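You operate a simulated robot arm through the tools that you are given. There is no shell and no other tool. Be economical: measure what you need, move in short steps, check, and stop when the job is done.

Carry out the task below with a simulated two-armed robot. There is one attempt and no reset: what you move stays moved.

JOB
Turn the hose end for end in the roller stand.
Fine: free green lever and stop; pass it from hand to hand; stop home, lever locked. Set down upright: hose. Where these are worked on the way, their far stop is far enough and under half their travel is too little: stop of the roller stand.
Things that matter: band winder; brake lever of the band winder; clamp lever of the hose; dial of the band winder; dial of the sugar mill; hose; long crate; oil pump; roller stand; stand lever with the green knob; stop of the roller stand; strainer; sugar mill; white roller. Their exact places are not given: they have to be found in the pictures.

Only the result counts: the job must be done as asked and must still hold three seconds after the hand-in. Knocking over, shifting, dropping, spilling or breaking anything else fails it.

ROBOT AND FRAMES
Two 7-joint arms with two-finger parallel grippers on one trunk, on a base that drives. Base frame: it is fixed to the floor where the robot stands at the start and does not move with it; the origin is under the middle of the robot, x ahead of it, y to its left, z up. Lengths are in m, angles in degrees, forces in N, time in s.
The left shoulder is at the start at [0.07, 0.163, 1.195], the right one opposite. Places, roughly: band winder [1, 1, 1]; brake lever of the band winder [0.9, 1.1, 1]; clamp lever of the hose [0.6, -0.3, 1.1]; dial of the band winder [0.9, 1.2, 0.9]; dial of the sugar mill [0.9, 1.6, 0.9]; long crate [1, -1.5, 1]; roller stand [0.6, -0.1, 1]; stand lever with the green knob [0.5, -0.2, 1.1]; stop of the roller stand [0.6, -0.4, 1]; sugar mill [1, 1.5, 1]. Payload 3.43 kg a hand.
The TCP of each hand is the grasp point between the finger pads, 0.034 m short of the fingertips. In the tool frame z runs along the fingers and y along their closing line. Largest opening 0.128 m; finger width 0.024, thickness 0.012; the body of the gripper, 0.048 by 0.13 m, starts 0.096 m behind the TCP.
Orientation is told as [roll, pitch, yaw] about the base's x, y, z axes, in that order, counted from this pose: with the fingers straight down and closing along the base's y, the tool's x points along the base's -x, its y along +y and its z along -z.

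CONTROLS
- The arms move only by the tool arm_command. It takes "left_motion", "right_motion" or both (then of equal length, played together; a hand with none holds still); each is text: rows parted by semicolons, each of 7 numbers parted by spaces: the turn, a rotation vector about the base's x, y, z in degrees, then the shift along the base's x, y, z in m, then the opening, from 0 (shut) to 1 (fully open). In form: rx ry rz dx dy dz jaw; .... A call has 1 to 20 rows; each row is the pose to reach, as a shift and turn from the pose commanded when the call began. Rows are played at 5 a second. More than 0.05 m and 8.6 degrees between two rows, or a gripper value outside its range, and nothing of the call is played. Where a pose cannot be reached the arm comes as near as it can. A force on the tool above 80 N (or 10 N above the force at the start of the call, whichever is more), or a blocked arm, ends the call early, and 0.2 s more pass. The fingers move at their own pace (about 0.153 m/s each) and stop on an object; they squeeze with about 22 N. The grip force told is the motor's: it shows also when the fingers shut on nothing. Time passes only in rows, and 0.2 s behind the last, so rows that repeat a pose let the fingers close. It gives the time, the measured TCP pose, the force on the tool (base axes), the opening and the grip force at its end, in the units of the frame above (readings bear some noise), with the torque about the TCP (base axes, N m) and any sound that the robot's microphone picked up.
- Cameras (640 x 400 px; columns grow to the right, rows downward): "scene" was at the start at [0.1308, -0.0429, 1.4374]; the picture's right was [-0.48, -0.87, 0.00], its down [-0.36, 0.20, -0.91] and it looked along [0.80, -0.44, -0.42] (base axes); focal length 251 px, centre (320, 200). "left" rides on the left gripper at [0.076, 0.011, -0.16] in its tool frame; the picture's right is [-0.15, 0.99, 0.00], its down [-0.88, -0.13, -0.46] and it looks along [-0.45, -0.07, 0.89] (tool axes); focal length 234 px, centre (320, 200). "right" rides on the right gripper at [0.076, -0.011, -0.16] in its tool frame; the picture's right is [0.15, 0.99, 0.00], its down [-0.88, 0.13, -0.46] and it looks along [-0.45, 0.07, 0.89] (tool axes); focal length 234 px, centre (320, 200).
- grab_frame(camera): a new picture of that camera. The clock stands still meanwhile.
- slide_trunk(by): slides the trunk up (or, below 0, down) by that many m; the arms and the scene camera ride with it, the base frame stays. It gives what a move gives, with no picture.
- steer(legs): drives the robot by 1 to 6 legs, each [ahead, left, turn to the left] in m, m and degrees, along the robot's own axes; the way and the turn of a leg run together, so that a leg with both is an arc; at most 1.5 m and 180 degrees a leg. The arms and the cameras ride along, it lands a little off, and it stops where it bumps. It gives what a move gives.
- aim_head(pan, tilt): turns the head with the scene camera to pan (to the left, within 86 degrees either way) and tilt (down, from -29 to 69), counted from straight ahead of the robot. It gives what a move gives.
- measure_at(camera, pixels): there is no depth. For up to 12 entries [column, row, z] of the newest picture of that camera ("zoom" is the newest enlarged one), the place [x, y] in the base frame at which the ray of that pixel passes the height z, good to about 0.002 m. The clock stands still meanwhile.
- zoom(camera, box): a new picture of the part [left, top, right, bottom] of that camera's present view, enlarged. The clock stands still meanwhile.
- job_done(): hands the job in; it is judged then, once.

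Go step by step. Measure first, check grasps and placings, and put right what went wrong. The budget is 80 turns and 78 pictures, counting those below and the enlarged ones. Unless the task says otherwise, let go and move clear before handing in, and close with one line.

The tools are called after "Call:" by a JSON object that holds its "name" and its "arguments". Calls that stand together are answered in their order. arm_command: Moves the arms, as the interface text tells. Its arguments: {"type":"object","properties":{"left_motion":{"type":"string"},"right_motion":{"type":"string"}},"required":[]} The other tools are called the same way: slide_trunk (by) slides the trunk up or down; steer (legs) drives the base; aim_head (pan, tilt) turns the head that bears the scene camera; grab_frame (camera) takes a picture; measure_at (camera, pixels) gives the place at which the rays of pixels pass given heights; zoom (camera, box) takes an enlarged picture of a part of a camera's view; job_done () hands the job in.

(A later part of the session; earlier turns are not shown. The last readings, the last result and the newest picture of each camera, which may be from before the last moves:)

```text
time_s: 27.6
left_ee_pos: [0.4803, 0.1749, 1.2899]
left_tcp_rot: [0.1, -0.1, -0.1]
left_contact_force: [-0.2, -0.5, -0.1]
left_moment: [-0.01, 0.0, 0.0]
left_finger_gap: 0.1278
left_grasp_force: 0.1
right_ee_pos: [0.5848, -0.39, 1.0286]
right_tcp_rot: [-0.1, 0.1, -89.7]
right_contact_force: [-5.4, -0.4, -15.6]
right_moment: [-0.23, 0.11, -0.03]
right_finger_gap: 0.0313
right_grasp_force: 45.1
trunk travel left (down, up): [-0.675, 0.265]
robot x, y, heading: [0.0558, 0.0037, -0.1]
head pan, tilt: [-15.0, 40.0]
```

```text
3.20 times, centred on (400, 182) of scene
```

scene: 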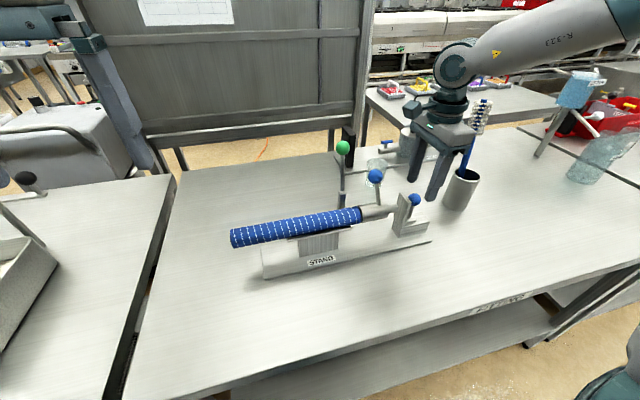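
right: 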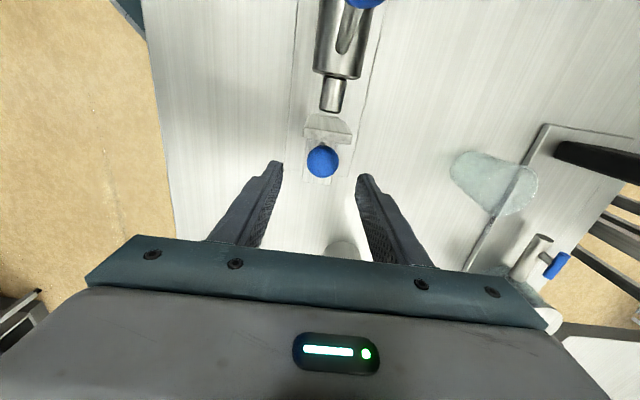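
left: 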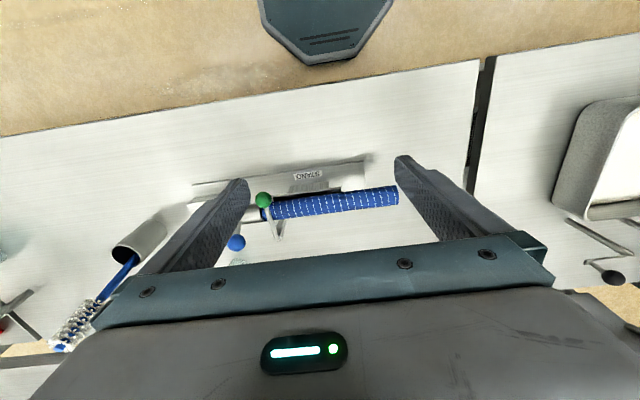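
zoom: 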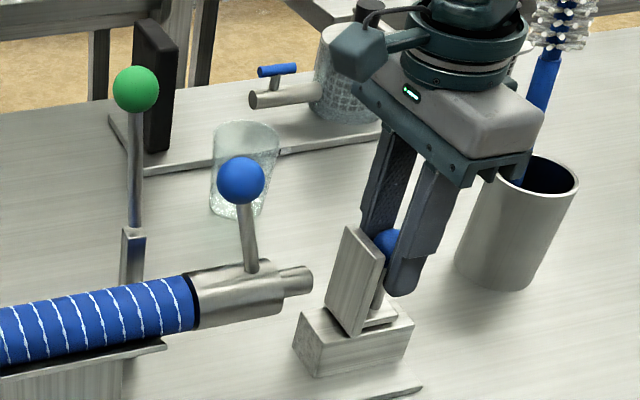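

It slides easily. I'll continue toward the far stop.

Call:
{"name": "arm_command", "arguments": {"right_motion": "0 0 0 0 -0.007 0 0.1; 0 0 0 0 -0.014 0 0.1; 0 0 0 0 -0.021 0 0.1"}}

Call:
{"name": "zoom", "arguments": {"camera": "scene", "box": [300, 120, 500, 245]}}

```text
time_s: 28.4
left_ee_pos: [0.483, 0.1735, 1.2885]
left_tcp_rot: [0.1, 0.0, -0.2]
left_contact_force: [-0.2, -0.2, 0.2]
left_moment: [0.04, 0.01, -0.01]
left_finger_gap: 0.1281
left_grasp_force: 0.0
right_ee_pos: [0.5837, -0.4113, 1.0286]
right_tcp_rot: [-0.3, 0.2, -89.8]
right_contact_force: [-9.4, -0.1, -29.4]
right_moment: [-0.47, 0.04, 0.02]
right_finger_gap: 0.0312
right_grasp_force: 44.8
trunk travel left (down, up): [-0.675, 0.265]
robot x, y, heading: [0.0591, -0.0001, -0.0]
head pan, tilt: [-15.0, 40.0]
```

```text
3.20 times, centred on (400, 182) of scene
```

zoom: 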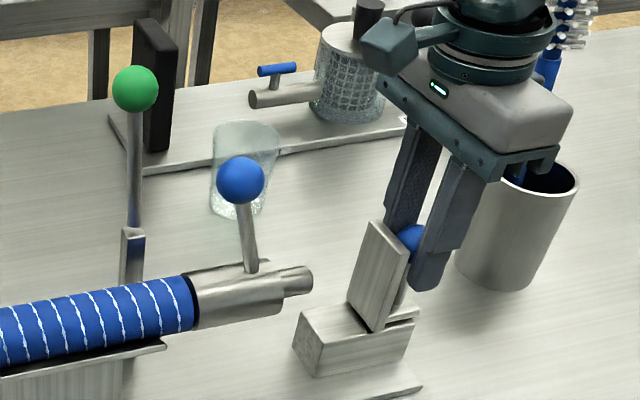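

The stop has moved 0.046 m and Fy is still near 0, so the end is not reached yet. The tool is being pulled down (-29 N), so I'll ease down slightly while continuing.

Call:
{"name": "arm_command", "arguments": {"right_motion": "0 0 0 0.001 0 -0.004 0.1; 0 0 0 0.001 -0.006 -0.006 0.1; 0 0 0 0.001 -0.012 -0.008 0.1"}}

Call:
{"name": "zoom", "arguments": {"camera": "scene", "box": [300, 120, 500, 245]}}

Call:
{"name": "grab_frame", "arguments": {"camera": "right"}}

```text
time_s: 29.2
left_ee_pos: [0.4773, 0.18, 1.2912]
left_tcp_rot: [-0.2, -0.2, -0.2]
left_contact_force: [1.3, -0.7, -0.7]
left_moment: [0.0, 0.02, 0.02]
left_finger_gap: 0.1278
left_grasp_force: 0.1
right_ee_pos: [0.585, -0.4158, 1.0278]
right_tcp_rot: [0.4, 0.0, -89.7]
right_contact_force: [-9.9, 10.2, 26.2]
right_moment: [0.57, 0.06, -0.04]
right_finger_gap: 0.0314
right_grasp_force: 44.6
trunk travel left (down, up): [-0.675, 0.265]
robot x, y, heading: [0.0586, 0.0011, -0.2]
head pan, tilt: [-15.0, 40.0]
```

```text
3.20 times, centred on (400, 182) of scene
```

zoom: 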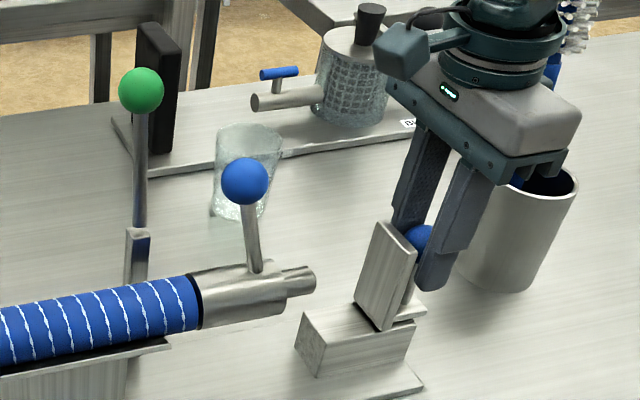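

```text
42 pictures are left
```

right: 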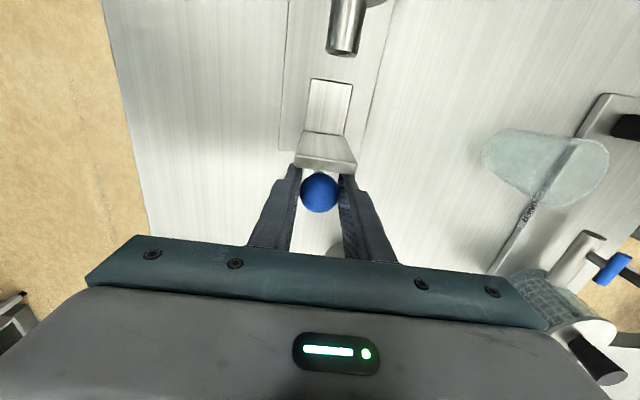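

The stop is at its far end (about 0.05 m travel) and no longer moves. I'll release it, raise the right hand and bring it over the hose at y about -0.09, leaning 20 degrees for handover clearance. The left hand moves out of the way.

Call:
{"name": "arm_command", "arguments": {"right_motion": "0 0 0 0 0 0 0.5; 0 0 0 0 0 0.03 0.5; 0 0 0 0 0 0.08 0.5; 0 0 0 0 0 0.13 0.5; 0 0 0 0 0 0.18 0.5; 0 0 0 0 0.04 0.2 0.5; -3 0 0 0 0.085 0.2 0.5; -8 0 0 0 0.13 0.2 0.5; -12 0 0 0 0.175 0.2 0.5; -16 0 0 0 0.22 0.2 0.5; -20 0 0 0 0.265 0.2 0.5; -20 0 0 0 0.3 0.2 0.5; -20 0 0 0 0.327 0.19 0.5; -20 0 0 0 0.327 0.15 0.5; -20 0 0 0 0.327 0.12 0.5; -20 0 0 0 0.327 0.09 0.5", "left_motion": "0 0 0 0 0.03 0 0.5; 0 0 0 0 0.06 0 0.5; 0 0 0 0 0.09 0 0.5; 0 0 0 0 0.12 0 0.5; 0 0 0 0 0.13 0 0.5; 0 0 0 0 0.13 0 0.5; 0 0 0 0 0.13 0 0.5; 0 0 0 0 0.13 0 0.5; 0 0 0 0 0.13 0 0.5; 0 0 0 0 0.13 0 0.5; 0 0 0 0 0.13 0 0.5; 0 0 0 0 0.13 0 0.5; 0 0 0 0 0.13 0 0.5; 0 0 0 0 0.13 0 0.5; 0 0 0 0 0.13 0 0.5; 0 0 0 0 0.13 0 0.5"}}

Call:
{"name": "grab_frame", "arguments": {"camera": "scene"}}

Call:
{"name": "grab_frame", "arguments": {"camera": "right"}}

```text
time_s: 32.6
left_ee_pos: [0.4825, 0.3071, 1.2905]
left_tcp_rot: [0.0, 0.1, -0.2]
left_contact_force: [-0.9, -0.6, 1.2]
left_moment: [0.05, 0.03, -0.02]
left_finger_gap: 0.0641
left_grasp_force: 0.0
right_ee_pos: [0.5527, -0.2029, 1.1608]
right_tcp_rot: [-0.1, -19.9, -89.8]
right_contact_force: [-0.6, -0.7, -0.1]
right_moment: [0.0, 0.0, 0.01]
right_finger_gap: 0.0641
right_grasp_force: 0.2
right hand out of reach, approached as far as the arm can: row 10, 11, 12, 13, 14, 15, 16
trunk travel left (down, up): [-0.675, 0.265]
robot x, y, heading: [0.0555, 0.0016, 0.0]
head pan, tilt: [-15.0, 40.0]
```

```text
41 pictures are left
```

scene: 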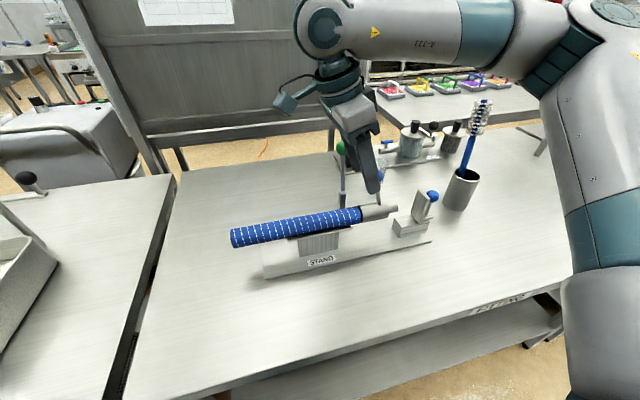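

```text
40 pictures are left
```

right: 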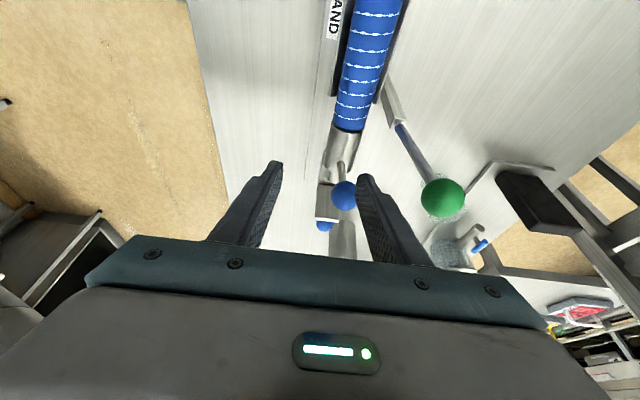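

With the lean, the right arm can't reach so far to +y. I'll raise the hand straight up, then drive the base 0.2 m to the left so the hose is in front of the right arm.

Call:
{"name": "arm_command", "arguments": {"right_motion": "0 0 0 0 0 0.04 0.5; 0 0 0 -0.02 0 0.08 0.5; 0 0 0 -0.04 0 0.11 0.5; 0 0 0 -0.05 0 0.12 0.5"}}

Call:
{"name": "steer", "arguments": {"legs": [[0, 0.2, 0]]}}

Call:
{"name": "grab_frame", "arguments": {"camera": "right"}}

```text
time_s: 33.6
left_ee_pos: [0.4832, 0.307, 1.2891]
left_tcp_rot: [0.0, 0.1, -0.3]
left_contact_force: [0.3, 0.2, 0.1]
left_moment: [0.02, 0.01, 0.0]
left_finger_gap: 0.0642
left_grasp_force: 0.0
right_ee_pos: [0.5017, -0.2084, 1.2754]
right_tcp_rot: [-0.1, -19.8, -89.8]
right_contact_force: [-0.2, -0.4, -0.3]
right_moment: [-0.01, -0.02, -0.02]
right_finger_gap: 0.0642
right_grasp_force: 0.1
right hand out of reach, approached as far as the arm can: row 1, 3, 4
trunk travel left (down, up): [-0.675, 0.265]
robot x, y, heading: [0.0554, 0.0012, -0.3]
head pan, tilt: [-15.0, 40.0]
```

```text
time_s: 35.2
left_ee_pos: [0.4842, 0.5036, 1.2901]
left_tcp_rot: [0.1, 0.1, -0.3]
left_contact_force: [-0.6, 0.8, 0.3]
left_moment: [-0.01, 0.0, 0.02]
left_finger_gap: 0.0641
left_grasp_force: 0.1
right_ee_pos: [0.5029, -0.0117, 1.2762]
right_tcp_rot: [-0.1, -19.7, -90.0]
right_contact_force: [-0.7, 0.8, -0.5]
right_moment: [-0.01, 0.03, 0.0]
right_finger_gap: 0.064
right_grasp_force: 0.1
trunk travel left (down, up): [-0.675, 0.265]
robot x, y, heading: [0.0562, 0.201, -0.6]
head pan, tilt: [-15.0, 40.0]
```

```text
39 pictures are left
```

right: 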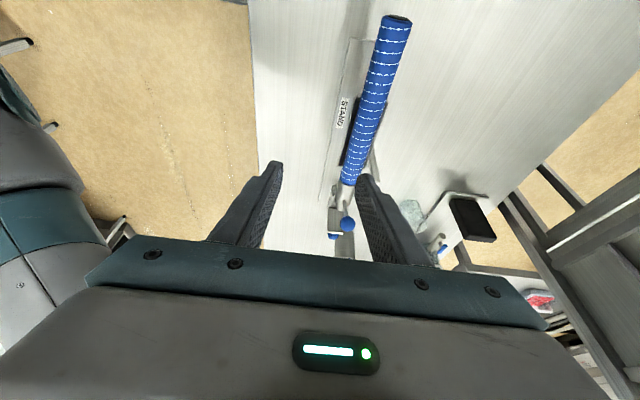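

The hose is now well placed. I'll move the right hand above the hose at (0.585,-0.089) and lower to 1.08.

Call:
{"name": "arm_command", "arguments": {"right_motion": "0 0 0 0.027 -0.025 0 0.5; 0 0 0 0.054 -0.05 0 0.5; 0 0 0 0.082 -0.077 -0.01 0.5; 0 0 0 0.082 -0.077 -0.05 0.5; 0 0 0 0.082 -0.077 -0.09 0.5; 0 0 0 0.082 -0.077 -0.13 0.5; 0 0 0 0.082 -0.077 -0.17 0.5; 0 0 0 0.082 -0.077 -0.2 0.5"}}

Call:
{"name": "grab_frame", "arguments": {"camera": "right"}}

Call:
{"name": "grab_frame", "arguments": {"camera": "scene"}}

```text
time_s: 37.0
left_ee_pos: [0.4851, 0.5058, 1.2897]
left_tcp_rot: [0.0, -0.1, -0.4]
left_contact_force: [0.5, -0.8, -0.1]
left_moment: [-0.04, 0.0, -0.01]
left_finger_gap: 0.0638
left_grasp_force: 0.0
right_ee_pos: [0.5848, -0.0868, 1.0719]
right_tcp_rot: [-0.2, -19.8, -89.9]
right_contact_force: [0.0, -0.2, 0.3]
right_moment: [-0.03, 0.0, 0.0]
right_finger_gap: 0.0644
right_grasp_force: 0.0
trunk travel left (down, up): [-0.675, 0.265]
robot x, y, heading: [0.056, 0.2005, -0.2]
head pan, tilt: [-15.0, 40.0]
```

```text
38 pictures are left
```

right: 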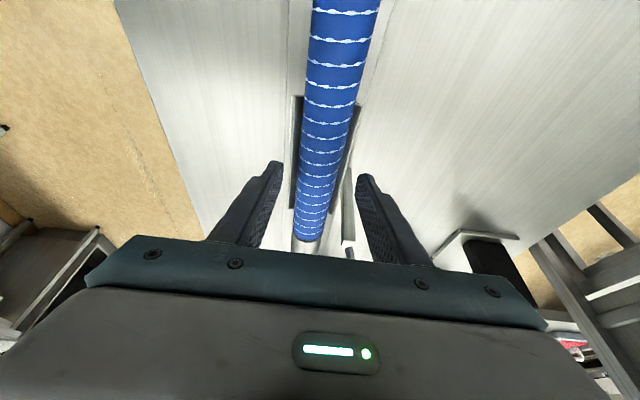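

```text
37 pictures are left
```

scene: 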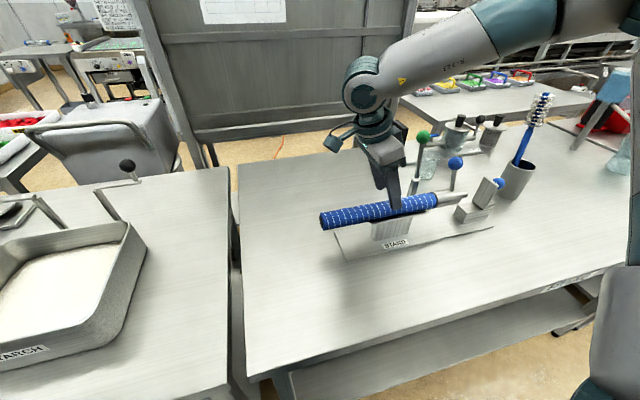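

The arm reaches well and the hose lies between the fingers. I'll descend to z about 1.034 and close softly on the hose.

Call:
{"name": "arm_command", "arguments": {"right_motion": "0 0 0 0 0 -0.02 0.5; 0 0 0 0 0 -0.032 0.5; 0 0 0 0 0 -0.038 0.5; 0 0 0 0 0 -0.038 0.2; 0 0 0 0 0 -0.038 0.2; 0 0 0 0 0 -0.038 0.2"}}

Call:
{"name": "zoom", "arguments": {"camera": "scene", "box": [320, 140, 500, 252]}}

```text
time_s: 38.4
left_ee_pos: [0.4837, 0.506, 1.2911]
left_tcp_rot: [0.0, -0.1, -0.4]
left_contact_force: [0.1, -0.1, 0.5]
left_moment: [0.02, 0.01, -0.02]
left_finger_gap: 0.064
left_grasp_force: 0.0
right_ee_pos: [0.584, -0.087, 1.0365]
right_tcp_rot: [-0.1, -19.9, -90.0]
right_contact_force: [-5.6, 0.1, 0.4]
right_moment: [0.16, 0.24, -0.1]
right_finger_gap: 0.0415
right_grasp_force: 22.7
trunk travel left (down, up): [-0.675, 0.265]
robot x, y, heading: [0.0574, 0.202, -0.4]
head pan, tilt: [-15.0, 40.0]
```

```text
3.56 times, centred on (410, 196) of scene
```

zoom: 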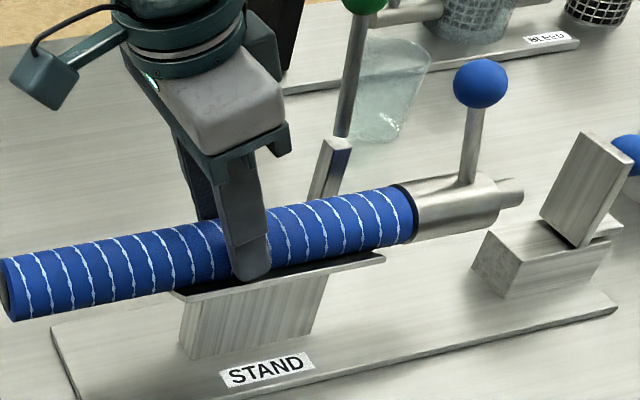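

The grip shows a gap of 41.5 mm with no lip contact. I'll reopen, go 4 mm deeper and close again to be sure the pads hold at or below the axis.

Call:
{"name": "arm_command", "arguments": {"right_motion": "0 0 0 0 0 0 0.5; 0 0 0 0.0005 0 -0.005 0.5; 0 0 0 0.0005 0 -0.005 0.1; 0 0 0 0.0005 0 -0.005 0.1; 0 0 0 0.0005 0 -0.005 0.1"}}

```text
time_s: 39.6
left_ee_pos: [0.4818, 0.5062, 1.2912]
left_tcp_rot: [0.0, -0.2, -0.4]
left_contact_force: [0.1, -0.7, -0.3]
left_moment: [-0.04, -0.02, 0.04]
left_finger_gap: 0.0641
left_grasp_force: 0.0
right_ee_pos: [0.5846, -0.0858, 1.0335]
right_tcp_rot: [0.2, -19.7, -90.0]
right_contact_force: [-7.3, -2.1, 14.4]
right_moment: [-0.11, 0.54, 0.19]
right_finger_gap: 0.0595
right_grasp_force: 44.7
trunk travel left (down, up): [-0.675, 0.265]
robot x, y, heading: [0.0573, 0.1996, -0.4]
head pan, tilt: [-15.0, 40.0]
```

At this depth the fingers closed on the cradle lips (59.5 mm gap). I'll reopen, rise about 3 mm and close on the hose again.

Call:
{"name": "arm_command", "arguments": {"right_motion": "0 0 0 0 0 0 0.5; 0 0 0 0 0 0.0035 0.5; 0 0 0 0 0 0.0035 0; 0 0 0 0 0 0.0035 0; 0 0 0 0 0 0.0035 0; 0 0 0 0 0 0.0055 0"}}

```text
time_s: 41.0
left_ee_pos: [0.484, 0.5047, 1.2893]
left_tcp_rot: [0.0, 0.0, -0.3]
left_contact_force: [0.2, 0.4, -0.5]
left_moment: [-0.03, 0.03, -0.01]
left_finger_gap: 0.0641
left_grasp_force: 0.1
right_ee_pos: [0.5861, -0.0871, 1.0371]
right_tcp_rot: [-0.1, -19.7, -90.0]
right_contact_force: [-0.2, 0.6, 1.0]
right_moment: [0.18, -0.02, 0.01]
right_finger_gap: 0.0412
right_grasp_force: 22.6
trunk travel left (down, up): [-0.675, 0.265]
robot x, y, heading: [0.0562, 0.2031, -0.5]
head pan, tilt: [-15.0, 40.0]
```

The gap is 41.2 mm on the hose. I'll lift slowly by 3 cm and check the load and any slip.

Call:
{"name": "arm_command", "arguments": {"right_motion": "0 0 0 0 0 0.005 0; 0 0 0 0 0 0.012 0; 0 0 0 0 0 0.02 0; 0 0 0 0 0 0.03 0; 0 0 0 0 0 0.03 0"}}

Call:
{"name": "zoom", "arguments": {"camera": "scene", "box": [300, 130, 500, 255]}}

```text
time_s: 42.2
left_ee_pos: [0.4844, 0.5052, 1.2904]
left_tcp_rot: [0.0, 0.1, -0.4]
left_contact_force: [0.4, -0.5, 0.4]
left_moment: [-0.03, -0.01, 0.0]
left_finger_gap: 0.064
left_grasp_force: 0.0
right_ee_pos: [0.5852, -0.0865, 1.0685]
right_tcp_rot: [-0.1, -19.7, -90.1]
right_contact_force: [0.3, 0.3, -4.6]
right_moment: [0.2, 0.01, 0.01]
right_finger_gap: 0.0414
right_grasp_force: 22.0
trunk travel left (down, up): [-0.675, 0.265]
robot x, y, heading: [0.0575, 0.1997, -0.4]
head pan, tilt: [-15.0, 40.0]
```

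```text
3.20 times, centred on (400, 192) of scene
```

zoom: 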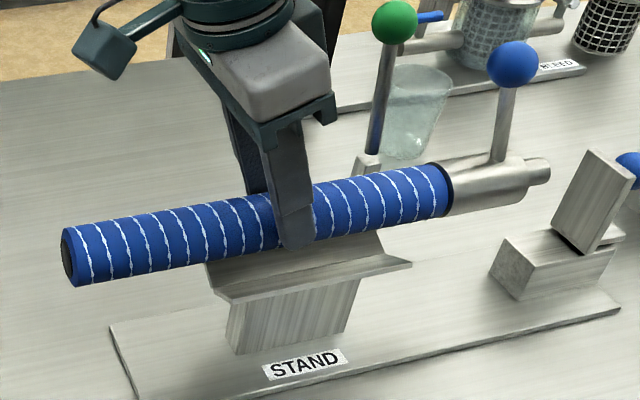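

The hose is held level, weighs about 4.6 N and its centre of mass is about 4 cm from the grip. I'll lift well clear, then turn it 90 degrees and bring it in front of the robot for the handover.

Call:
{"name": "arm_command", "arguments": {"right_motion": "0 0 0 0 0 0.04 0; 0 0 0 0 0 0.08 0; 0 0 0 0 0 0.12 0; 0 0 0 0 0 0.16 0; 0 0 0 0 0 0.2 0; 0 0 0 -0.01 0.02 0.21 0; 0 0 8 -0.02 0.04 0.21 0; 0 0 16 -0.03 0.06 0.21 0; 0 0 24 -0.04 0.085 0.21 0; 0 0 32 -0.055 0.11 0.21 0; 0 0 40 -0.07 0.135 0.21 0; 0 0 48 -0.08 0.16 0.21 0; 0 0 56 -0.09 0.18 0.21 0; 0 0 64 -0.1 0.2 0.21 0; 0 0 72 -0.11 0.22 0.21 0; 0 0 80 -0.12 0.237 0.21 0; 0 0 88 -0.125 0.237 0.21 0; 0 0 90 -0.125 0.237 0.21 0"}}

Call:
{"name": "aim_head", "arguments": {"pan": 0, "tilt": 35}}

Call:
{"name": "grab_frame", "arguments": {"camera": "scene"}}

```text
time_s: 46.0
left_ee_pos: [0.4835, 0.5059, 1.2911]
left_tcp_rot: [0.0, -0.1, -0.4]
left_contact_force: [-0.5, 1.3, 0.1]
left_moment: [0.03, -0.01, 0.03]
left_finger_gap: 0.0639
left_grasp_force: 0.1
right_ee_pos: [0.4873, 0.0798, 1.2911]
right_tcp_rot: [0.0, -19.8, -0.6]
right_contact_force: [-0.5, -0.8, -3.2]
right_moment: [0.01, 0.18, -0.01]
right_finger_gap: 0.0414
right_grasp_force: 22.2
right hand out of reach, approached as far as the arm can: row 9, 10, 11, 12, 13, 14, 15, 16, 17, 18
trunk travel left (down, up): [-0.675, 0.265]
robot x, y, heading: [0.0555, 0.2011, -0.2]
head pan, tilt: [-15.0, 40.0]
```

```text
time_s: 46.8
left_ee_pos: [0.4846, 0.5057, 1.2892]
left_tcp_rot: [0.1, -0.1, -0.4]
left_contact_force: [-0.1, 0.9, 0.0]
left_moment: [0.02, 0.03, 0.0]
left_finger_gap: 0.064
left_grasp_force: 0.1
right_ee_pos: [0.491, 0.0796, 1.2899]
right_tcp_rot: [-0.1, -19.7, -0.8]
right_contact_force: [0.2, -0.2, -4.0]
right_moment: [-0.02, 0.19, -0.02]
right_finger_gap: 0.0413
right_grasp_force: 22.2
trunk travel left (down, up): [-0.675, 0.265]
robot x, y, heading: [0.0592, 0.2065, -0.7]
head pan, tilt: [0.0, 35.0]
```

```text
34 pictures are left
```

scene: 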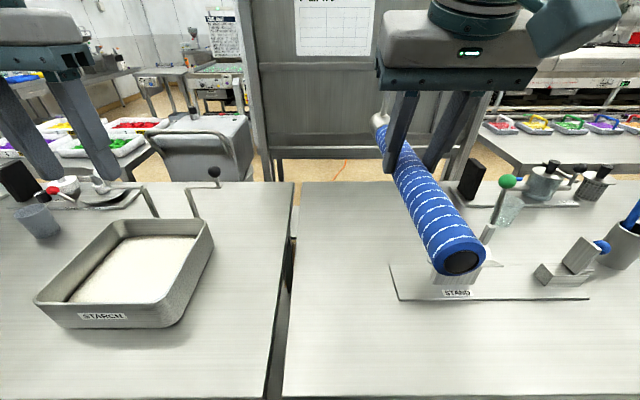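

The right hand holds the hose along x at (0.49, 0.08, 1.29). I'll lower it to about 1.10 so the left hand has room to come from above, and bring the left hand nearer.

Call:
{"name": "arm_command", "arguments": {"right_motion": "0 0 0 0 0 -0.04 0; 0 0 0 0 0 -0.08 0; 0 0 0 0 0 -0.12 0; 0 0 0 0 0 -0.16 0; 0 0 0 0 0 -0.19 0; 0 0 0 0 0 -0.19 0", "left_motion": "0 0 0 0.02 -0.035 0 0.5; 0 0 0 0.04 -0.07 -0.01 0.5; 0 0 0 0.06 -0.105 -0.02 0.5; 0 0 0 0.08 -0.14 -0.03 0.5; 0 0 0 0.1 -0.175 -0.04 0.5; 0 0 0 0.11 -0.2 -0.05 0.5"}}

Call:
{"name": "grab_frame", "arguments": {"camera": "left"}}

Call:
{"name": "grab_frame", "arguments": {"camera": "scene"}}

```text
time_s: 48.2
left_ee_pos: [0.5959, 0.3043, 1.2396]
left_tcp_rot: [0.0, 0.0, -0.4]
left_contact_force: [-0.2, 0.3, -0.5]
left_moment: [0.0, 0.01, -0.01]
left_finger_gap: 0.064
left_grasp_force: 0.0
right_ee_pos: [0.4844, 0.0752, 1.1055]
right_tcp_rot: [-0.1, -19.7, 0.1]
right_contact_force: [-0.7, -0.8, -5.1]
right_moment: [0.02, 0.17, 0.01]
right_finger_gap: 0.0414
right_grasp_force: 21.8
trunk travel left (down, up): [-0.675, 0.265]
robot x, y, heading: [0.0599, 0.2018, -0.3]
head pan, tilt: [0.0, 35.0]
```

```text
33 pictures are left
```

left: 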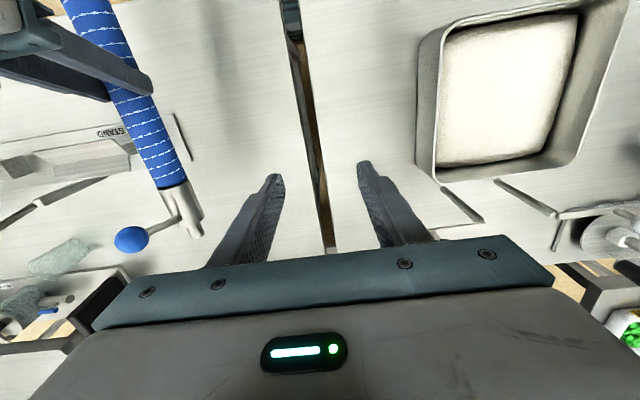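

```text
32 pictures are left
```

scene: 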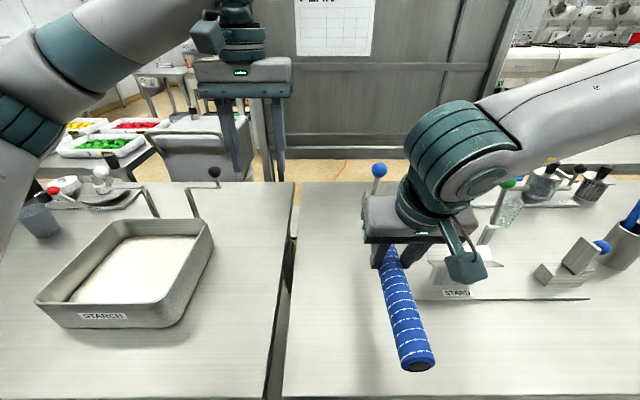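

I'll measure where the hose lies from the left camera before closing in.

Call:
{"name": "measure_at", "arguments": {"camera": "left", "pixels": [[172, 187, 1.073], [142, 110, 1.073], [198, 236, 1.073], [131, 239, 1.178], [127, 70, 1.073]]}}

```text
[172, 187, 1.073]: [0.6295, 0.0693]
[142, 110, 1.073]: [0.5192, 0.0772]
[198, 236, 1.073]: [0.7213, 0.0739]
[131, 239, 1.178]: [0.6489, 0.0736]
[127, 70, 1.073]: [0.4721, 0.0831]
```

The coupling starts at x 0.6295 and the hose lies at y about 0.0745. I'll bring the left hand over (0.596,0.0745) and lower part way.

Call:
{"name": "arm_command", "arguments": {"left_motion": "0 0 0 0 -0.045 0 0.5; 0 0 0 0 -0.09 0 0.5; 0 0 0 0 -0.135 0 0.5; 0 0 0 0 -0.18 0 0.5; 0 0 0 0 -0.215 0 0.5; 0 0 0 0 -0.23 0 0.5; 0 0 0.4 0 -0.23 -0.03 0.5; 0 0 0.4 0 -0.23 -0.06 0.5; 0 0 0.4 0 -0.23 -0.085 0.5"}}

Call:
{"name": "grab_frame", "arguments": {"camera": "scene"}}

Call:
{"name": "grab_frame", "arguments": {"camera": "left"}}

```text
time_s: 50.2
left_ee_pos: [0.5977, 0.077, 1.1539]
left_tcp_rot: [0.0, 0.1, -0.1]
left_contact_force: [0.8, 0.1, -0.3]
left_moment: [-0.02, -0.03, -0.02]
left_finger_gap: 0.0639
left_grasp_force: 0.0
right_ee_pos: [0.4839, 0.0753, 1.1058]
right_tcp_rot: [0.0, -19.7, 0.0]
right_contact_force: [0.4, 0.3, -4.1]
right_moment: [0.0, 0.19, 0.03]
right_finger_gap: 0.0415
right_grasp_force: 21.4
trunk travel left (down, up): [-0.675, 0.265]
robot x, y, heading: [0.0551, 0.2015, -0.4]
head pan, tilt: [0.0, 35.0]
```

```text
31 pictures are left
```

scene: 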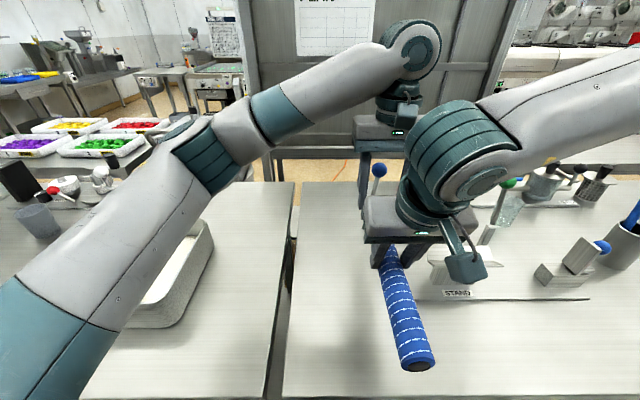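

```text
30 pictures are left
```

left: 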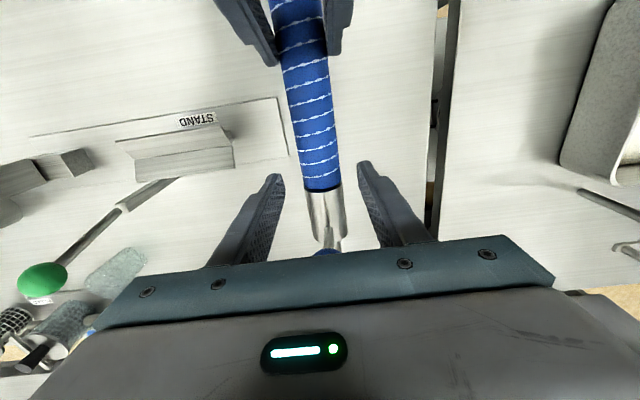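

The fingers straddle the hose just before the coupling boundary at (322,190). I'll verify that place and then lower and close.

Call:
{"name": "measure_at", "arguments": {"camera": "left", "pixels": [[322, 190, 1.073], [318, 160, 1.073], [308, 90, 1.073]]}}

Call:
{"name": "arm_command", "arguments": {"left_motion": "0 0 0 -0.002 -0.002 -0.02 0.5; 0 0 0 -0.002 -0.002 -0.04 0.5; 0 0 0 -0.002 -0.002 -0.05 0.5"}}

Call:
{"name": "zoom", "arguments": {"camera": "scene", "box": [320, 60, 520, 185]}}

```text
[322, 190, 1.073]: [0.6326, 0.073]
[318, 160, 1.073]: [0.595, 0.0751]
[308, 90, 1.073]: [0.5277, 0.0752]
```

```text
time_s: 51.0
left_ee_pos: [0.5945, 0.0725, 1.1053]
left_tcp_rot: [0.0, 0.0, -0.1]
left_contact_force: [-0.2, 0.0, -0.3]
left_moment: [-0.01, -0.01, 0.03]
left_finger_gap: 0.064
left_grasp_force: 0.1
right_ee_pos: [0.484, 0.0765, 1.1042]
right_tcp_rot: [0.0, -19.7, 0.0]
right_contact_force: [-0.6, 0.2, -3.8]
right_moment: [-0.01, 0.19, 0.01]
right_finger_gap: 0.0413
right_grasp_force: 22.5
trunk travel left (down, up): [-0.675, 0.265]
robot x, y, heading: [0.0586, 0.2026, -0.6]
head pan, tilt: [0.0, 35.0]
```

```text
3.20 times, centred on (420, 122) of scene
```

zoom: 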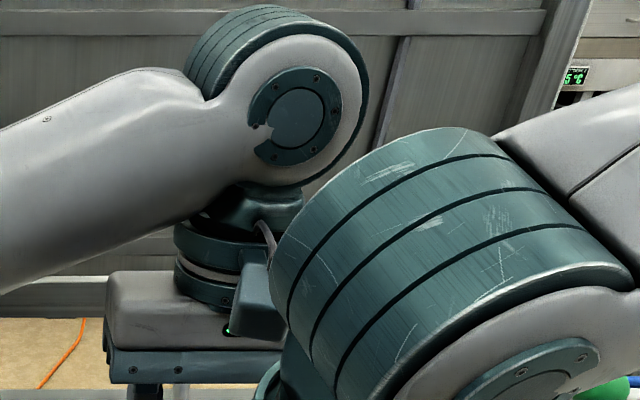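

There is no contact so far. I'll centre on the hose and close the left hand.

Call:
{"name": "arm_command", "arguments": {"left_motion": "0 0 0 0 0.002 -0.003 0.5; 0 0 0 0 0.002 -0.003 0.3; 0 0 0 0 0.002 -0.003 0; 0 0 0 0 0.002 -0.003 0; 0 0 0 0 0.002 -0.003 0"}}

```text
time_s: 52.2
left_ee_pos: [0.5921, 0.076, 1.1021]
left_tcp_rot: [0.0, -0.1, 0.0]
left_contact_force: [-1.5, 12.5, -0.4]
left_moment: [0.39, -0.03, -0.7]
left_finger_gap: 0.0413
left_grasp_force: 22.2
right_ee_pos: [0.4843, 0.0766, 1.105]
right_tcp_rot: [-0.1, -19.7, -0.2]
right_contact_force: [2.0, -12.6, -0.8]
right_moment: [-0.39, -0.19, -0.62]
right_finger_gap: 0.0415
right_grasp_force: 21.9
trunk travel left (down, up): [-0.675, 0.265]
robot x, y, heading: [0.0561, 0.198, -0.3]
head pan, tilt: [0.0, 35.0]
```

Both hands hold with 41.3 mm gaps. I'll relieve the side force, open the right hand and withdraw it along its own tool axis.

Call:
{"name": "arm_command", "arguments": {"left_motion": "0 0 0 0 0.001 0 0; 0 0 0 0 0.001 0 0; 0 0 0 0 0.001 0 0; 0 0 0 0 0.001 0 0; 0 0 0 0 0.001 0 0; 0 0 0 0 0.001 0 0; 0 0 0 0 0.001 0 0; 0 0 0 0 0.001 0 0", "right_motion": "0 0 0 0 0 0 0; 0 0 0 0 0 0 0.5; 0 0 0 0 0 0 0.5; 0 0 0 -0.007 0 0.014 0.5; 0 0 0 -0.018 0 0.037 0.5; 0 0 0 -0.034 0 0.075 0.5; 0 0 0 -0.05 -0.01 0.115 0.5; 0 0 0 -0.065 -0.02 0.15 0.5"}}

Call:
{"name": "grab_frame", "arguments": {"camera": "scene"}}

```text
time_s: 54.0
left_ee_pos: [0.5907, 0.0761, 1.1031]
left_tcp_rot: [-0.1, -0.1, 0.0]
left_contact_force: [-0.5, -0.5, 0.1]
left_moment: [0.01, -0.26, 0.0]
left_finger_gap: 0.0414
left_grasp_force: 21.8
right_ee_pos: [0.4194, 0.0513, 1.2604]
right_tcp_rot: [0.0, -19.8, 0.0]
right_contact_force: [-0.2, 0.2, 0.6]
right_moment: [0.02, -0.06, 0.03]
right_finger_gap: 0.0641
right_grasp_force: 0.0
trunk travel left (down, up): [-0.675, 0.265]
robot x, y, heading: [0.0569, 0.1992, -0.4]
head pan, tilt: [0.0, 35.0]
```

```text
28 pictures are left
```

scene: 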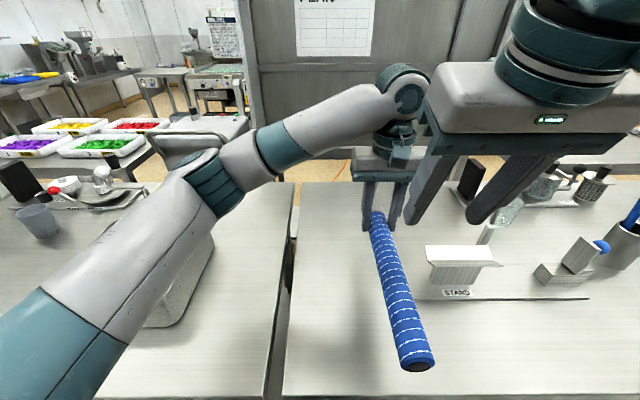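

The handover worked: the left hand holds the hose steadily. I'll move the right hand away to -y, then raise the hose and swing it toward +90 while moving the left hand to +y.

Call:
{"name": "arm_command", "arguments": {"left_motion": "0 0 0 0 0 0 0; 0 0 0 0 0 0 0; 0 0 0 0 0 0.04 0; 0 0 0 0 0 0.08 0; 0 0 0 -0.005 0.01 0.12 0; 0 0 0 -0.01 0.03 0.157 0; 0 0 7 -0.015 0.06 0.157 0; 0 0 14 -0.02 0.09 0.157 0; 0 0 21 -0.025 0.12 0.157 0; 0 0 28 -0.03 0.15 0.157 0; 0 0 35 -0.035 0.18 0.157 0; 0 0 42 -0.04 0.21 0.157 0; 0 0 49 -0.045 0.24 0.157 0; 0 0 56 -0.05 0.27 0.157 0; 0 0 63 -0.055 0.3 0.157 0; 0 0 70 -0.06 0.33 0.157 0; 0 0 77 -0.065 0.35 0.157 0; 0 0 84 -0.07 0.37 0.157 0; 0 0 90 -0.07 0.37 0.157 0; 0 0 90 -0.07 0.37 0.157 0", "right_motion": "0 0 0 0 -0.04 0.01 0.5; 0 0 0 0 -0.08 0.02 0.5; 0 0 0 0 -0.12 0.02 0.5; 0 0 0 0 -0.16 0.02 0.5; 0 0 0 0 -0.2 0.02 0.5; 0 0 0 0 -0.24 0.02 0.5; 0 0 0 0 -0.28 0.02 0.5; 0 0 0 0 -0.32 0.02 0.5; 0 0 0 0 -0.36 0.02 0.5; 0 0 0 0 -0.38 0.02 0.5; 0 0 0 0 -0.38 0.02 0.5; 0 0 0 0 -0.38 0.02 0.5; 0 0 0 0 -0.38 0.02 0.5; 0 0 0 0 -0.38 0.02 0.5; 0 0 0 0 -0.38 0.02 0.5; 0 0 0 0 -0.38 0.02 0.5; 0 0 0 0 -0.38 0.02 0.5; 0 0 0 0 -0.38 0.02 0.5; 0 0 0 0 -0.38 0.02 0.5; 0 0 0 0 -0.38 0.02 0.5"}}

Call:
{"name": "grab_frame", "arguments": {"camera": "scene"}}

```text
time_s: 58.2
left_ee_pos: [0.5228, 0.4472, 1.2596]
left_tcp_rot: [0.0, 0.1, 90.1]
left_contact_force: [-0.2, 0.1, -4.7]
left_moment: [0.28, -0.03, -0.02]
left_finger_gap: 0.0415
left_grasp_force: 21.6
right_ee_pos: [0.4228, -0.327, 1.2741]
right_tcp_rot: [0.0, -19.8, 0.0]
right_contact_force: [-0.9, 0.5, 0.7]
right_moment: [0.0, -0.01, 0.0]
right_finger_gap: 0.0638
right_grasp_force: 0.0
trunk travel left (down, up): [-0.675, 0.265]
robot x, y, heading: [0.0567, 0.1986, -0.1]
head pan, tilt: [0.0, 35.0]
```

```text
27 pictures are left
```

scene: 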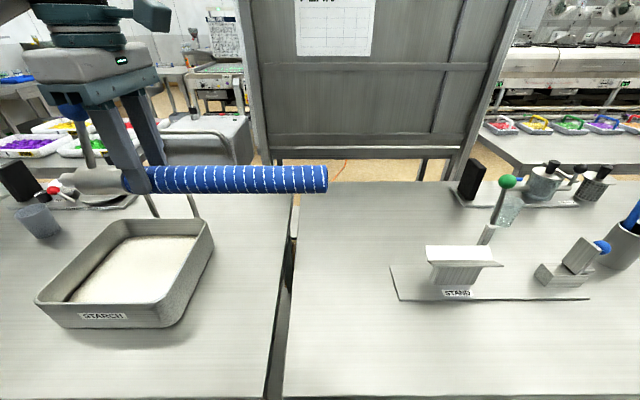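

The hose is now reversed with its spigot toward +y, and held firmly. I'll tuck the right hand in a bit and drive the base 0.515 m to the right so the left hand comes over the stand.

Call:
{"name": "arm_command", "arguments": {"right_motion": "0 0 0 0 0.04 0 0.5; 0 0 0 0 0.08 0 0.5; 0 0 0 0 0.12 0 0.5"}}

Call:
{"name": "steer", "arguments": {"legs": [[0, -0.515, 0]]}}

Call:
{"name": "aim_head", "arguments": {"pan": 20, "tilt": 40}}

Call:
{"name": "grab_frame", "arguments": {"camera": "scene"}}

Call:
{"name": "grab_frame", "arguments": {"camera": "left"}}

```text
time_s: 59.0
left_ee_pos: [0.522, 0.4495, 1.2582]
left_tcp_rot: [0.0, 0.1, 90.0]
left_contact_force: [-0.2, 1.5, -5.2]
left_moment: [0.21, 0.04, 0.03]
left_finger_gap: 0.0416
left_grasp_force: 22.0
right_ee_pos: [0.4248, -0.2012, 1.2778]
right_tcp_rot: [-0.2, -19.7, 0.0]
right_contact_force: [-0.2, 0.5, 0.4]
right_moment: [-0.04, 0.04, 0.0]
right_finger_gap: 0.0639
right_grasp_force: 0.1
trunk travel left (down, up): [-0.675, 0.265]
robot x, y, heading: [0.0594, 0.2041, -0.3]
head pan, tilt: [0.0, 35.0]
```

```text
time_s: 62.0
left_ee_pos: [0.5201, -0.0632, 1.2588]
left_tcp_rot: [0.0, 0.0, 90.2]
left_contact_force: [0.6, 0.3, -4.1]
left_moment: [0.24, 0.01, -0.01]
left_finger_gap: 0.0414
left_grasp_force: 22.0
right_ee_pos: [0.4218, -0.7153, 1.2771]
right_tcp_rot: [-0.1, -19.7, 0.1]
right_contact_force: [-0.9, 0.5, -0.3]
right_moment: [-0.03, 0.01, -0.05]
right_finger_gap: 0.0639
right_grasp_force: 0.0
trunk travel left (down, up): [-0.675, 0.265]
robot x, y, heading: [0.0515, -0.3137, -0.0]
head pan, tilt: [0.0, 35.0]
```

```text
time_s: 62.8
left_ee_pos: [0.5196, -0.0642, 1.2585]
left_tcp_rot: [0.1, -0.2, 90.1]
left_contact_force: [-0.5, -0.9, -3.7]
left_moment: [0.28, -0.01, 0.01]
left_finger_gap: 0.0413
left_grasp_force: 21.4
right_ee_pos: [0.4214, -0.7172, 1.2768]
right_tcp_rot: [-0.2, -19.8, 0.0]
right_contact_force: [-0.1, -1.0, -1.1]
right_moment: [-0.01, -0.01, 0.01]
right_finger_gap: 0.0642
right_grasp_force: 0.0
trunk travel left (down, up): [-0.675, 0.265]
robot x, y, heading: [0.0572, -0.3106, -0.4]
head pan, tilt: [20.0, 40.0]
```

```text
26 pictures are left
```

scene: 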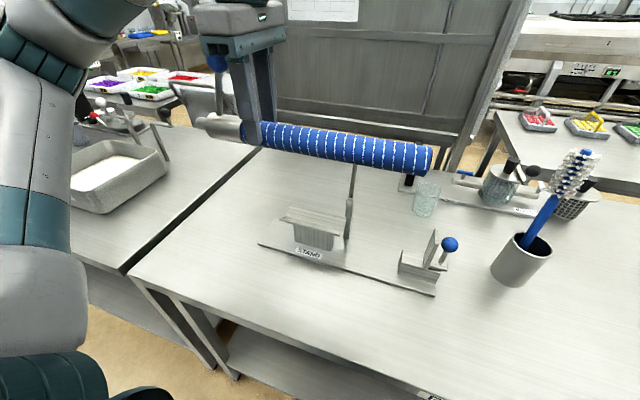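

```text
25 pictures are left
```

left: 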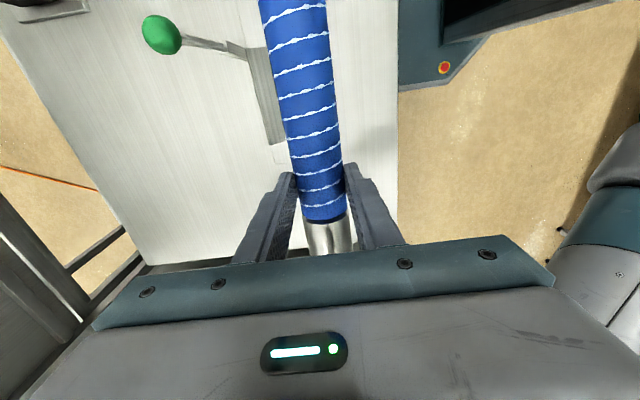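

The hose hangs over the stand. I'll zoom on the empty cradle and measure it to make sure of its place before lowering.

Call:
{"name": "zoom", "arguments": {"camera": "scene", "box": [240, 140, 480, 290]}}

```text
2.67 times, centred on (360, 215) of scene
```

zoom: 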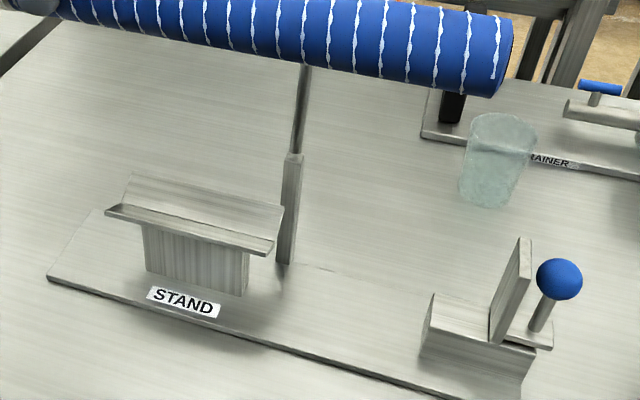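

Call:
{"name": "measure_at", "arguments": {"camera": "zoom", "pixels": [[107, 206, 0.998], [272, 241, 0.998], [131, 174, 0.998], [285, 208, 0.998], [147, 298, 0.901], [559, 279, 1.018], [288, 155, 1.037]]}}

```text
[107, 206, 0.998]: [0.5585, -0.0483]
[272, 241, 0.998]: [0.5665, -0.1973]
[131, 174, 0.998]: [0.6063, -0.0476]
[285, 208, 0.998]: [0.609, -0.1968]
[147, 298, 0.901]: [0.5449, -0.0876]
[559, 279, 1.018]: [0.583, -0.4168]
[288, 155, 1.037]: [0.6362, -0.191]
```

The stand has not shifted and the cradle centre is at x about 0.585. I'll move the hose over the cradle and lower it to just above its seat.

Call:
{"name": "arm_command", "arguments": {"left_motion": "0 0 0 0.03 -0.002 0 0; 0 0 0 0.0655 -0.003 0 0; 0 0 0 0.0655 -0.003 -0.04 0; 0 0 0 0.0655 -0.003 -0.08 0; 0 0 0 0.0655 -0.003 -0.12 0; 0 0 0 0.0655 -0.003 -0.155 0; 0 0 0 0.0655 -0.003 -0.18 0; 0 0 0 0.0655 -0.003 -0.2 0; 0 0 0 0.0655 -0.003 -0.205 0"}}

Call:
{"name": "zoom", "arguments": {"camera": "scene", "box": [200, 120, 480, 295]}}

Call:
{"name": "grab_frame", "arguments": {"camera": "left"}}

```text
time_s: 64.8
left_ee_pos: [0.5831, -0.0673, 1.0532]
left_tcp_rot: [0.0, -0.1, 90.1]
left_contact_force: [-1.2, -0.4, -3.8]
left_moment: [0.23, 0.03, 0.0]
left_finger_gap: 0.0415
left_grasp_force: 21.7
right_ee_pos: [0.4212, -0.7163, 1.2764]
right_tcp_rot: [-0.1, -19.6, 0.1]
right_contact_force: [-0.2, 0.3, -0.1]
right_moment: [-0.04, -0.05, -0.01]
right_finger_gap: 0.064
right_grasp_force: 0.0
trunk travel left (down, up): [-0.675, 0.265]
robot x, y, heading: [0.0563, -0.3115, -0.2]
head pan, tilt: [20.0, 40.0]
```

```text
2.29 times, centred on (340, 208) of scene
```

zoom: 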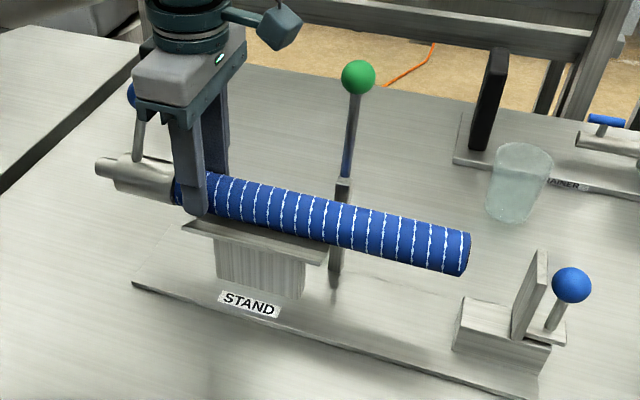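

```text
22 pictures are left
```

left: 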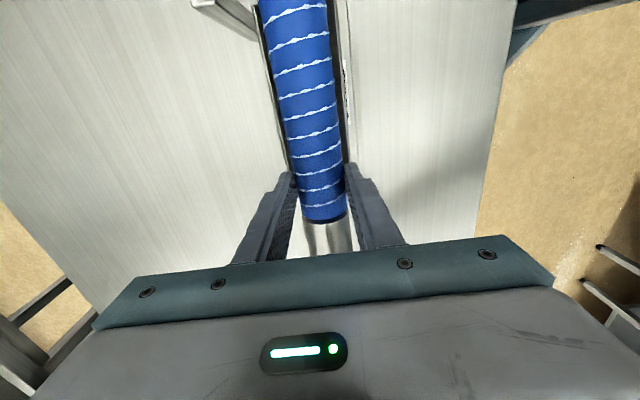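

It sits 2 cm above the cradle and well aligned. I'll check the blue end's axial place at zoom pixel (466,253) and continue down.

Call:
{"name": "measure_at", "arguments": {"camera": "zoom", "pixels": [[464, 254, 1.024], [190, 192, 1.024], [98, 167, 1.024]]}}

Call:
{"name": "arm_command", "arguments": {"left_motion": "0 0 0 0.0015 0 -0.006 0; 0 0 0 0.0015 0 -0.011 0; 0 0 0 0.0015 0 -0.014 0; 0 0 0 0.0015 0 -0.016 0"}}

```text
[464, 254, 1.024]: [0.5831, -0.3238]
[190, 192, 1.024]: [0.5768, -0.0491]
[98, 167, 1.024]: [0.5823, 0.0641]
```

```text
time_s: 65.8
left_ee_pos: [0.5868, -0.0665, 1.0387]
left_tcp_rot: [-0.1, -0.1, 90.1]
left_contact_force: [-0.2, -0.3, -3.4]
left_moment: [0.24, -0.01, -0.01]
left_finger_gap: 0.0414
left_grasp_force: 22.2
right_ee_pos: [0.422, -0.7158, 1.2759]
right_tcp_rot: [0.0, -19.8, 0.1]
right_contact_force: [0.7, -0.6, -0.3]
right_moment: [-0.01, 0.0, 0.03]
right_finger_gap: 0.0637
right_grasp_force: 0.0
trunk travel left (down, up): [-0.675, 0.265]
robot x, y, heading: [0.0522, -0.3142, -0.4]
head pan, tilt: [20.0, 40.0]
```

Still carrying the full weight, so it's not seated. The blue end is at about -0.322, so I'll shift 3 mm to +y for stop clearance and lower in 1.5 mm steps.

Call:
{"name": "arm_command", "arguments": {"left_motion": "0 0 0 -0.001 0.003 -0.0015 0; 0 0 0 -0.001 0.003 -0.003 0; 0 0 0 -0.001 0.003 -0.0045 0; 0 0 0 -0.001 0.003 -0.0045 0"}}

Call:
{"name": "zoom", "arguments": {"camera": "scene", "box": [200, 120, 440, 270]}}

```text
time_s: 66.8
left_ee_pos: [0.5834, -0.0652, 1.035]
left_tcp_rot: [-0.1, 0.0, 90.1]
left_contact_force: [-1.4, 1.7, 2.5]
left_moment: [-0.55, -0.05, -0.19]
left_finger_gap: 0.0413
left_grasp_force: 21.7
right_ee_pos: [0.4206, -0.7163, 1.2763]
right_tcp_rot: [0.0, -19.9, -0.1]
right_contact_force: [0.3, -0.4, -0.2]
right_moment: [-0.02, 0.01, -0.01]
right_finger_gap: 0.064
right_grasp_force: 0.0
trunk travel left (down, up): [-0.675, 0.265]
robot x, y, heading: [0.0583, -0.312, -0.6]
head pan, tilt: [20.0, 40.0]
```

```text
2.67 times, centred on (320, 195) of scene
```

zoom: 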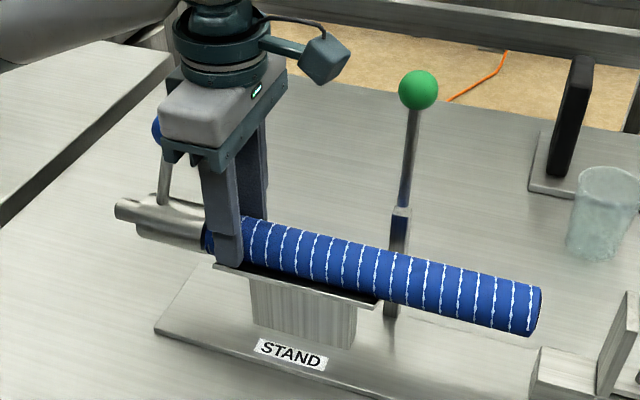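

The load is now on the cradle (Fz changed from -3.4 to +2.5 N). I'll open and lift straight up.

Call:
{"name": "arm_command", "arguments": {"left_motion": "0 0 0 0 0 0 0.2; 0 0 0 0 0 0.001 0.5; 0 0 0 0 0 0.001 0.5; 0 0 0 0 0 0.02 0.5; 0 0 0 0 0 0.06 0.5; 0 0 0 0 0 0.1 0.5; 0 0 0 0 0 0.14 0.5; 0 0 0 0 0 0.18 0.5; 0 0 0 0 0 0.2 0.5"}}

Call:
{"name": "zoom", "arguments": {"camera": "scene", "box": [200, 120, 480, 295]}}

Call:
{"name": "grab_frame", "arguments": {"camera": "left"}}

```text
time_s: 68.8
left_ee_pos: [0.586, -0.064, 1.2364]
left_tcp_rot: [0.0, -0.1, 90.1]
left_contact_force: [0.0, -0.1, -0.1]
left_moment: [0.02, -0.05, -0.02]
left_finger_gap: 0.0642
left_grasp_force: 0.1
right_ee_pos: [0.421, -0.7153, 1.2767]
right_tcp_rot: [-0.1, -19.8, 0.1]
right_contact_force: [0.3, 0.4, -0.9]
right_moment: [0.02, 0.02, 0.02]
right_finger_gap: 0.0638
right_grasp_force: 0.1
trunk travel left (down, up): [-0.675, 0.265]
robot x, y, heading: [0.0564, -0.3101, -0.2]
head pan, tilt: [20.0, 40.0]
```

```text
2.29 times, centred on (340, 208) of scene
```

zoom: 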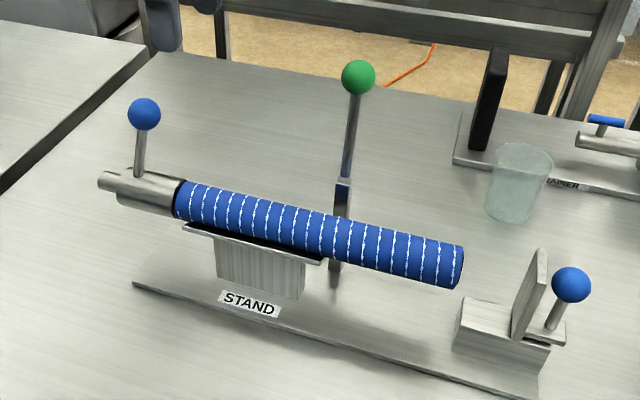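

```text
19 pictures are left
```

left: 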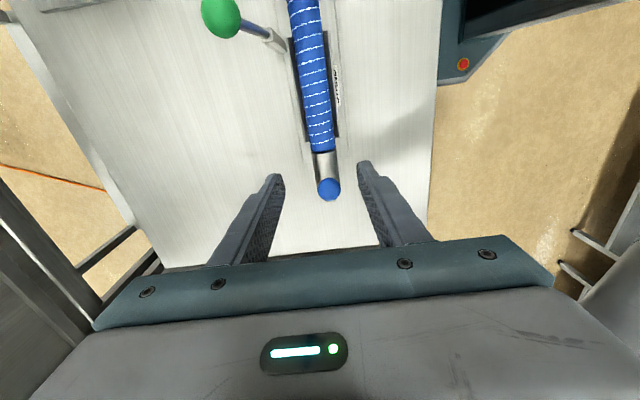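

The hose lies upright in the cradle, reversed. I'll measure its end and clamp knob, and check that it is level.

Call:
{"name": "measure_at", "arguments": {"camera": "zoom", "pixels": [[457, 268, 1.0], [455, 242, 1.022], [144, 114, 1.108], [103, 180, 1.004], [180, 198, 1.004], [570, 285, 1.018], [358, 76, 1.151]]}}

Call:
{"name": "measure_at", "arguments": {"camera": "left", "pixels": [[329, 189, 1.108], [322, 152, 1.004], [300, 10, 1.004]]}}

```text
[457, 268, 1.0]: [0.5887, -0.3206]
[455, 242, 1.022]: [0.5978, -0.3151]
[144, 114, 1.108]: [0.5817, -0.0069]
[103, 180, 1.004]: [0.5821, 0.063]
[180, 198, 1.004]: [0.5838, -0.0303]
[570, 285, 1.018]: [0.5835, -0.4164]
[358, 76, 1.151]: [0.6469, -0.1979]
```

```text
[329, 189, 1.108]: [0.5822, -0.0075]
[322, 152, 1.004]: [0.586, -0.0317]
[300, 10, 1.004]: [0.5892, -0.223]
```

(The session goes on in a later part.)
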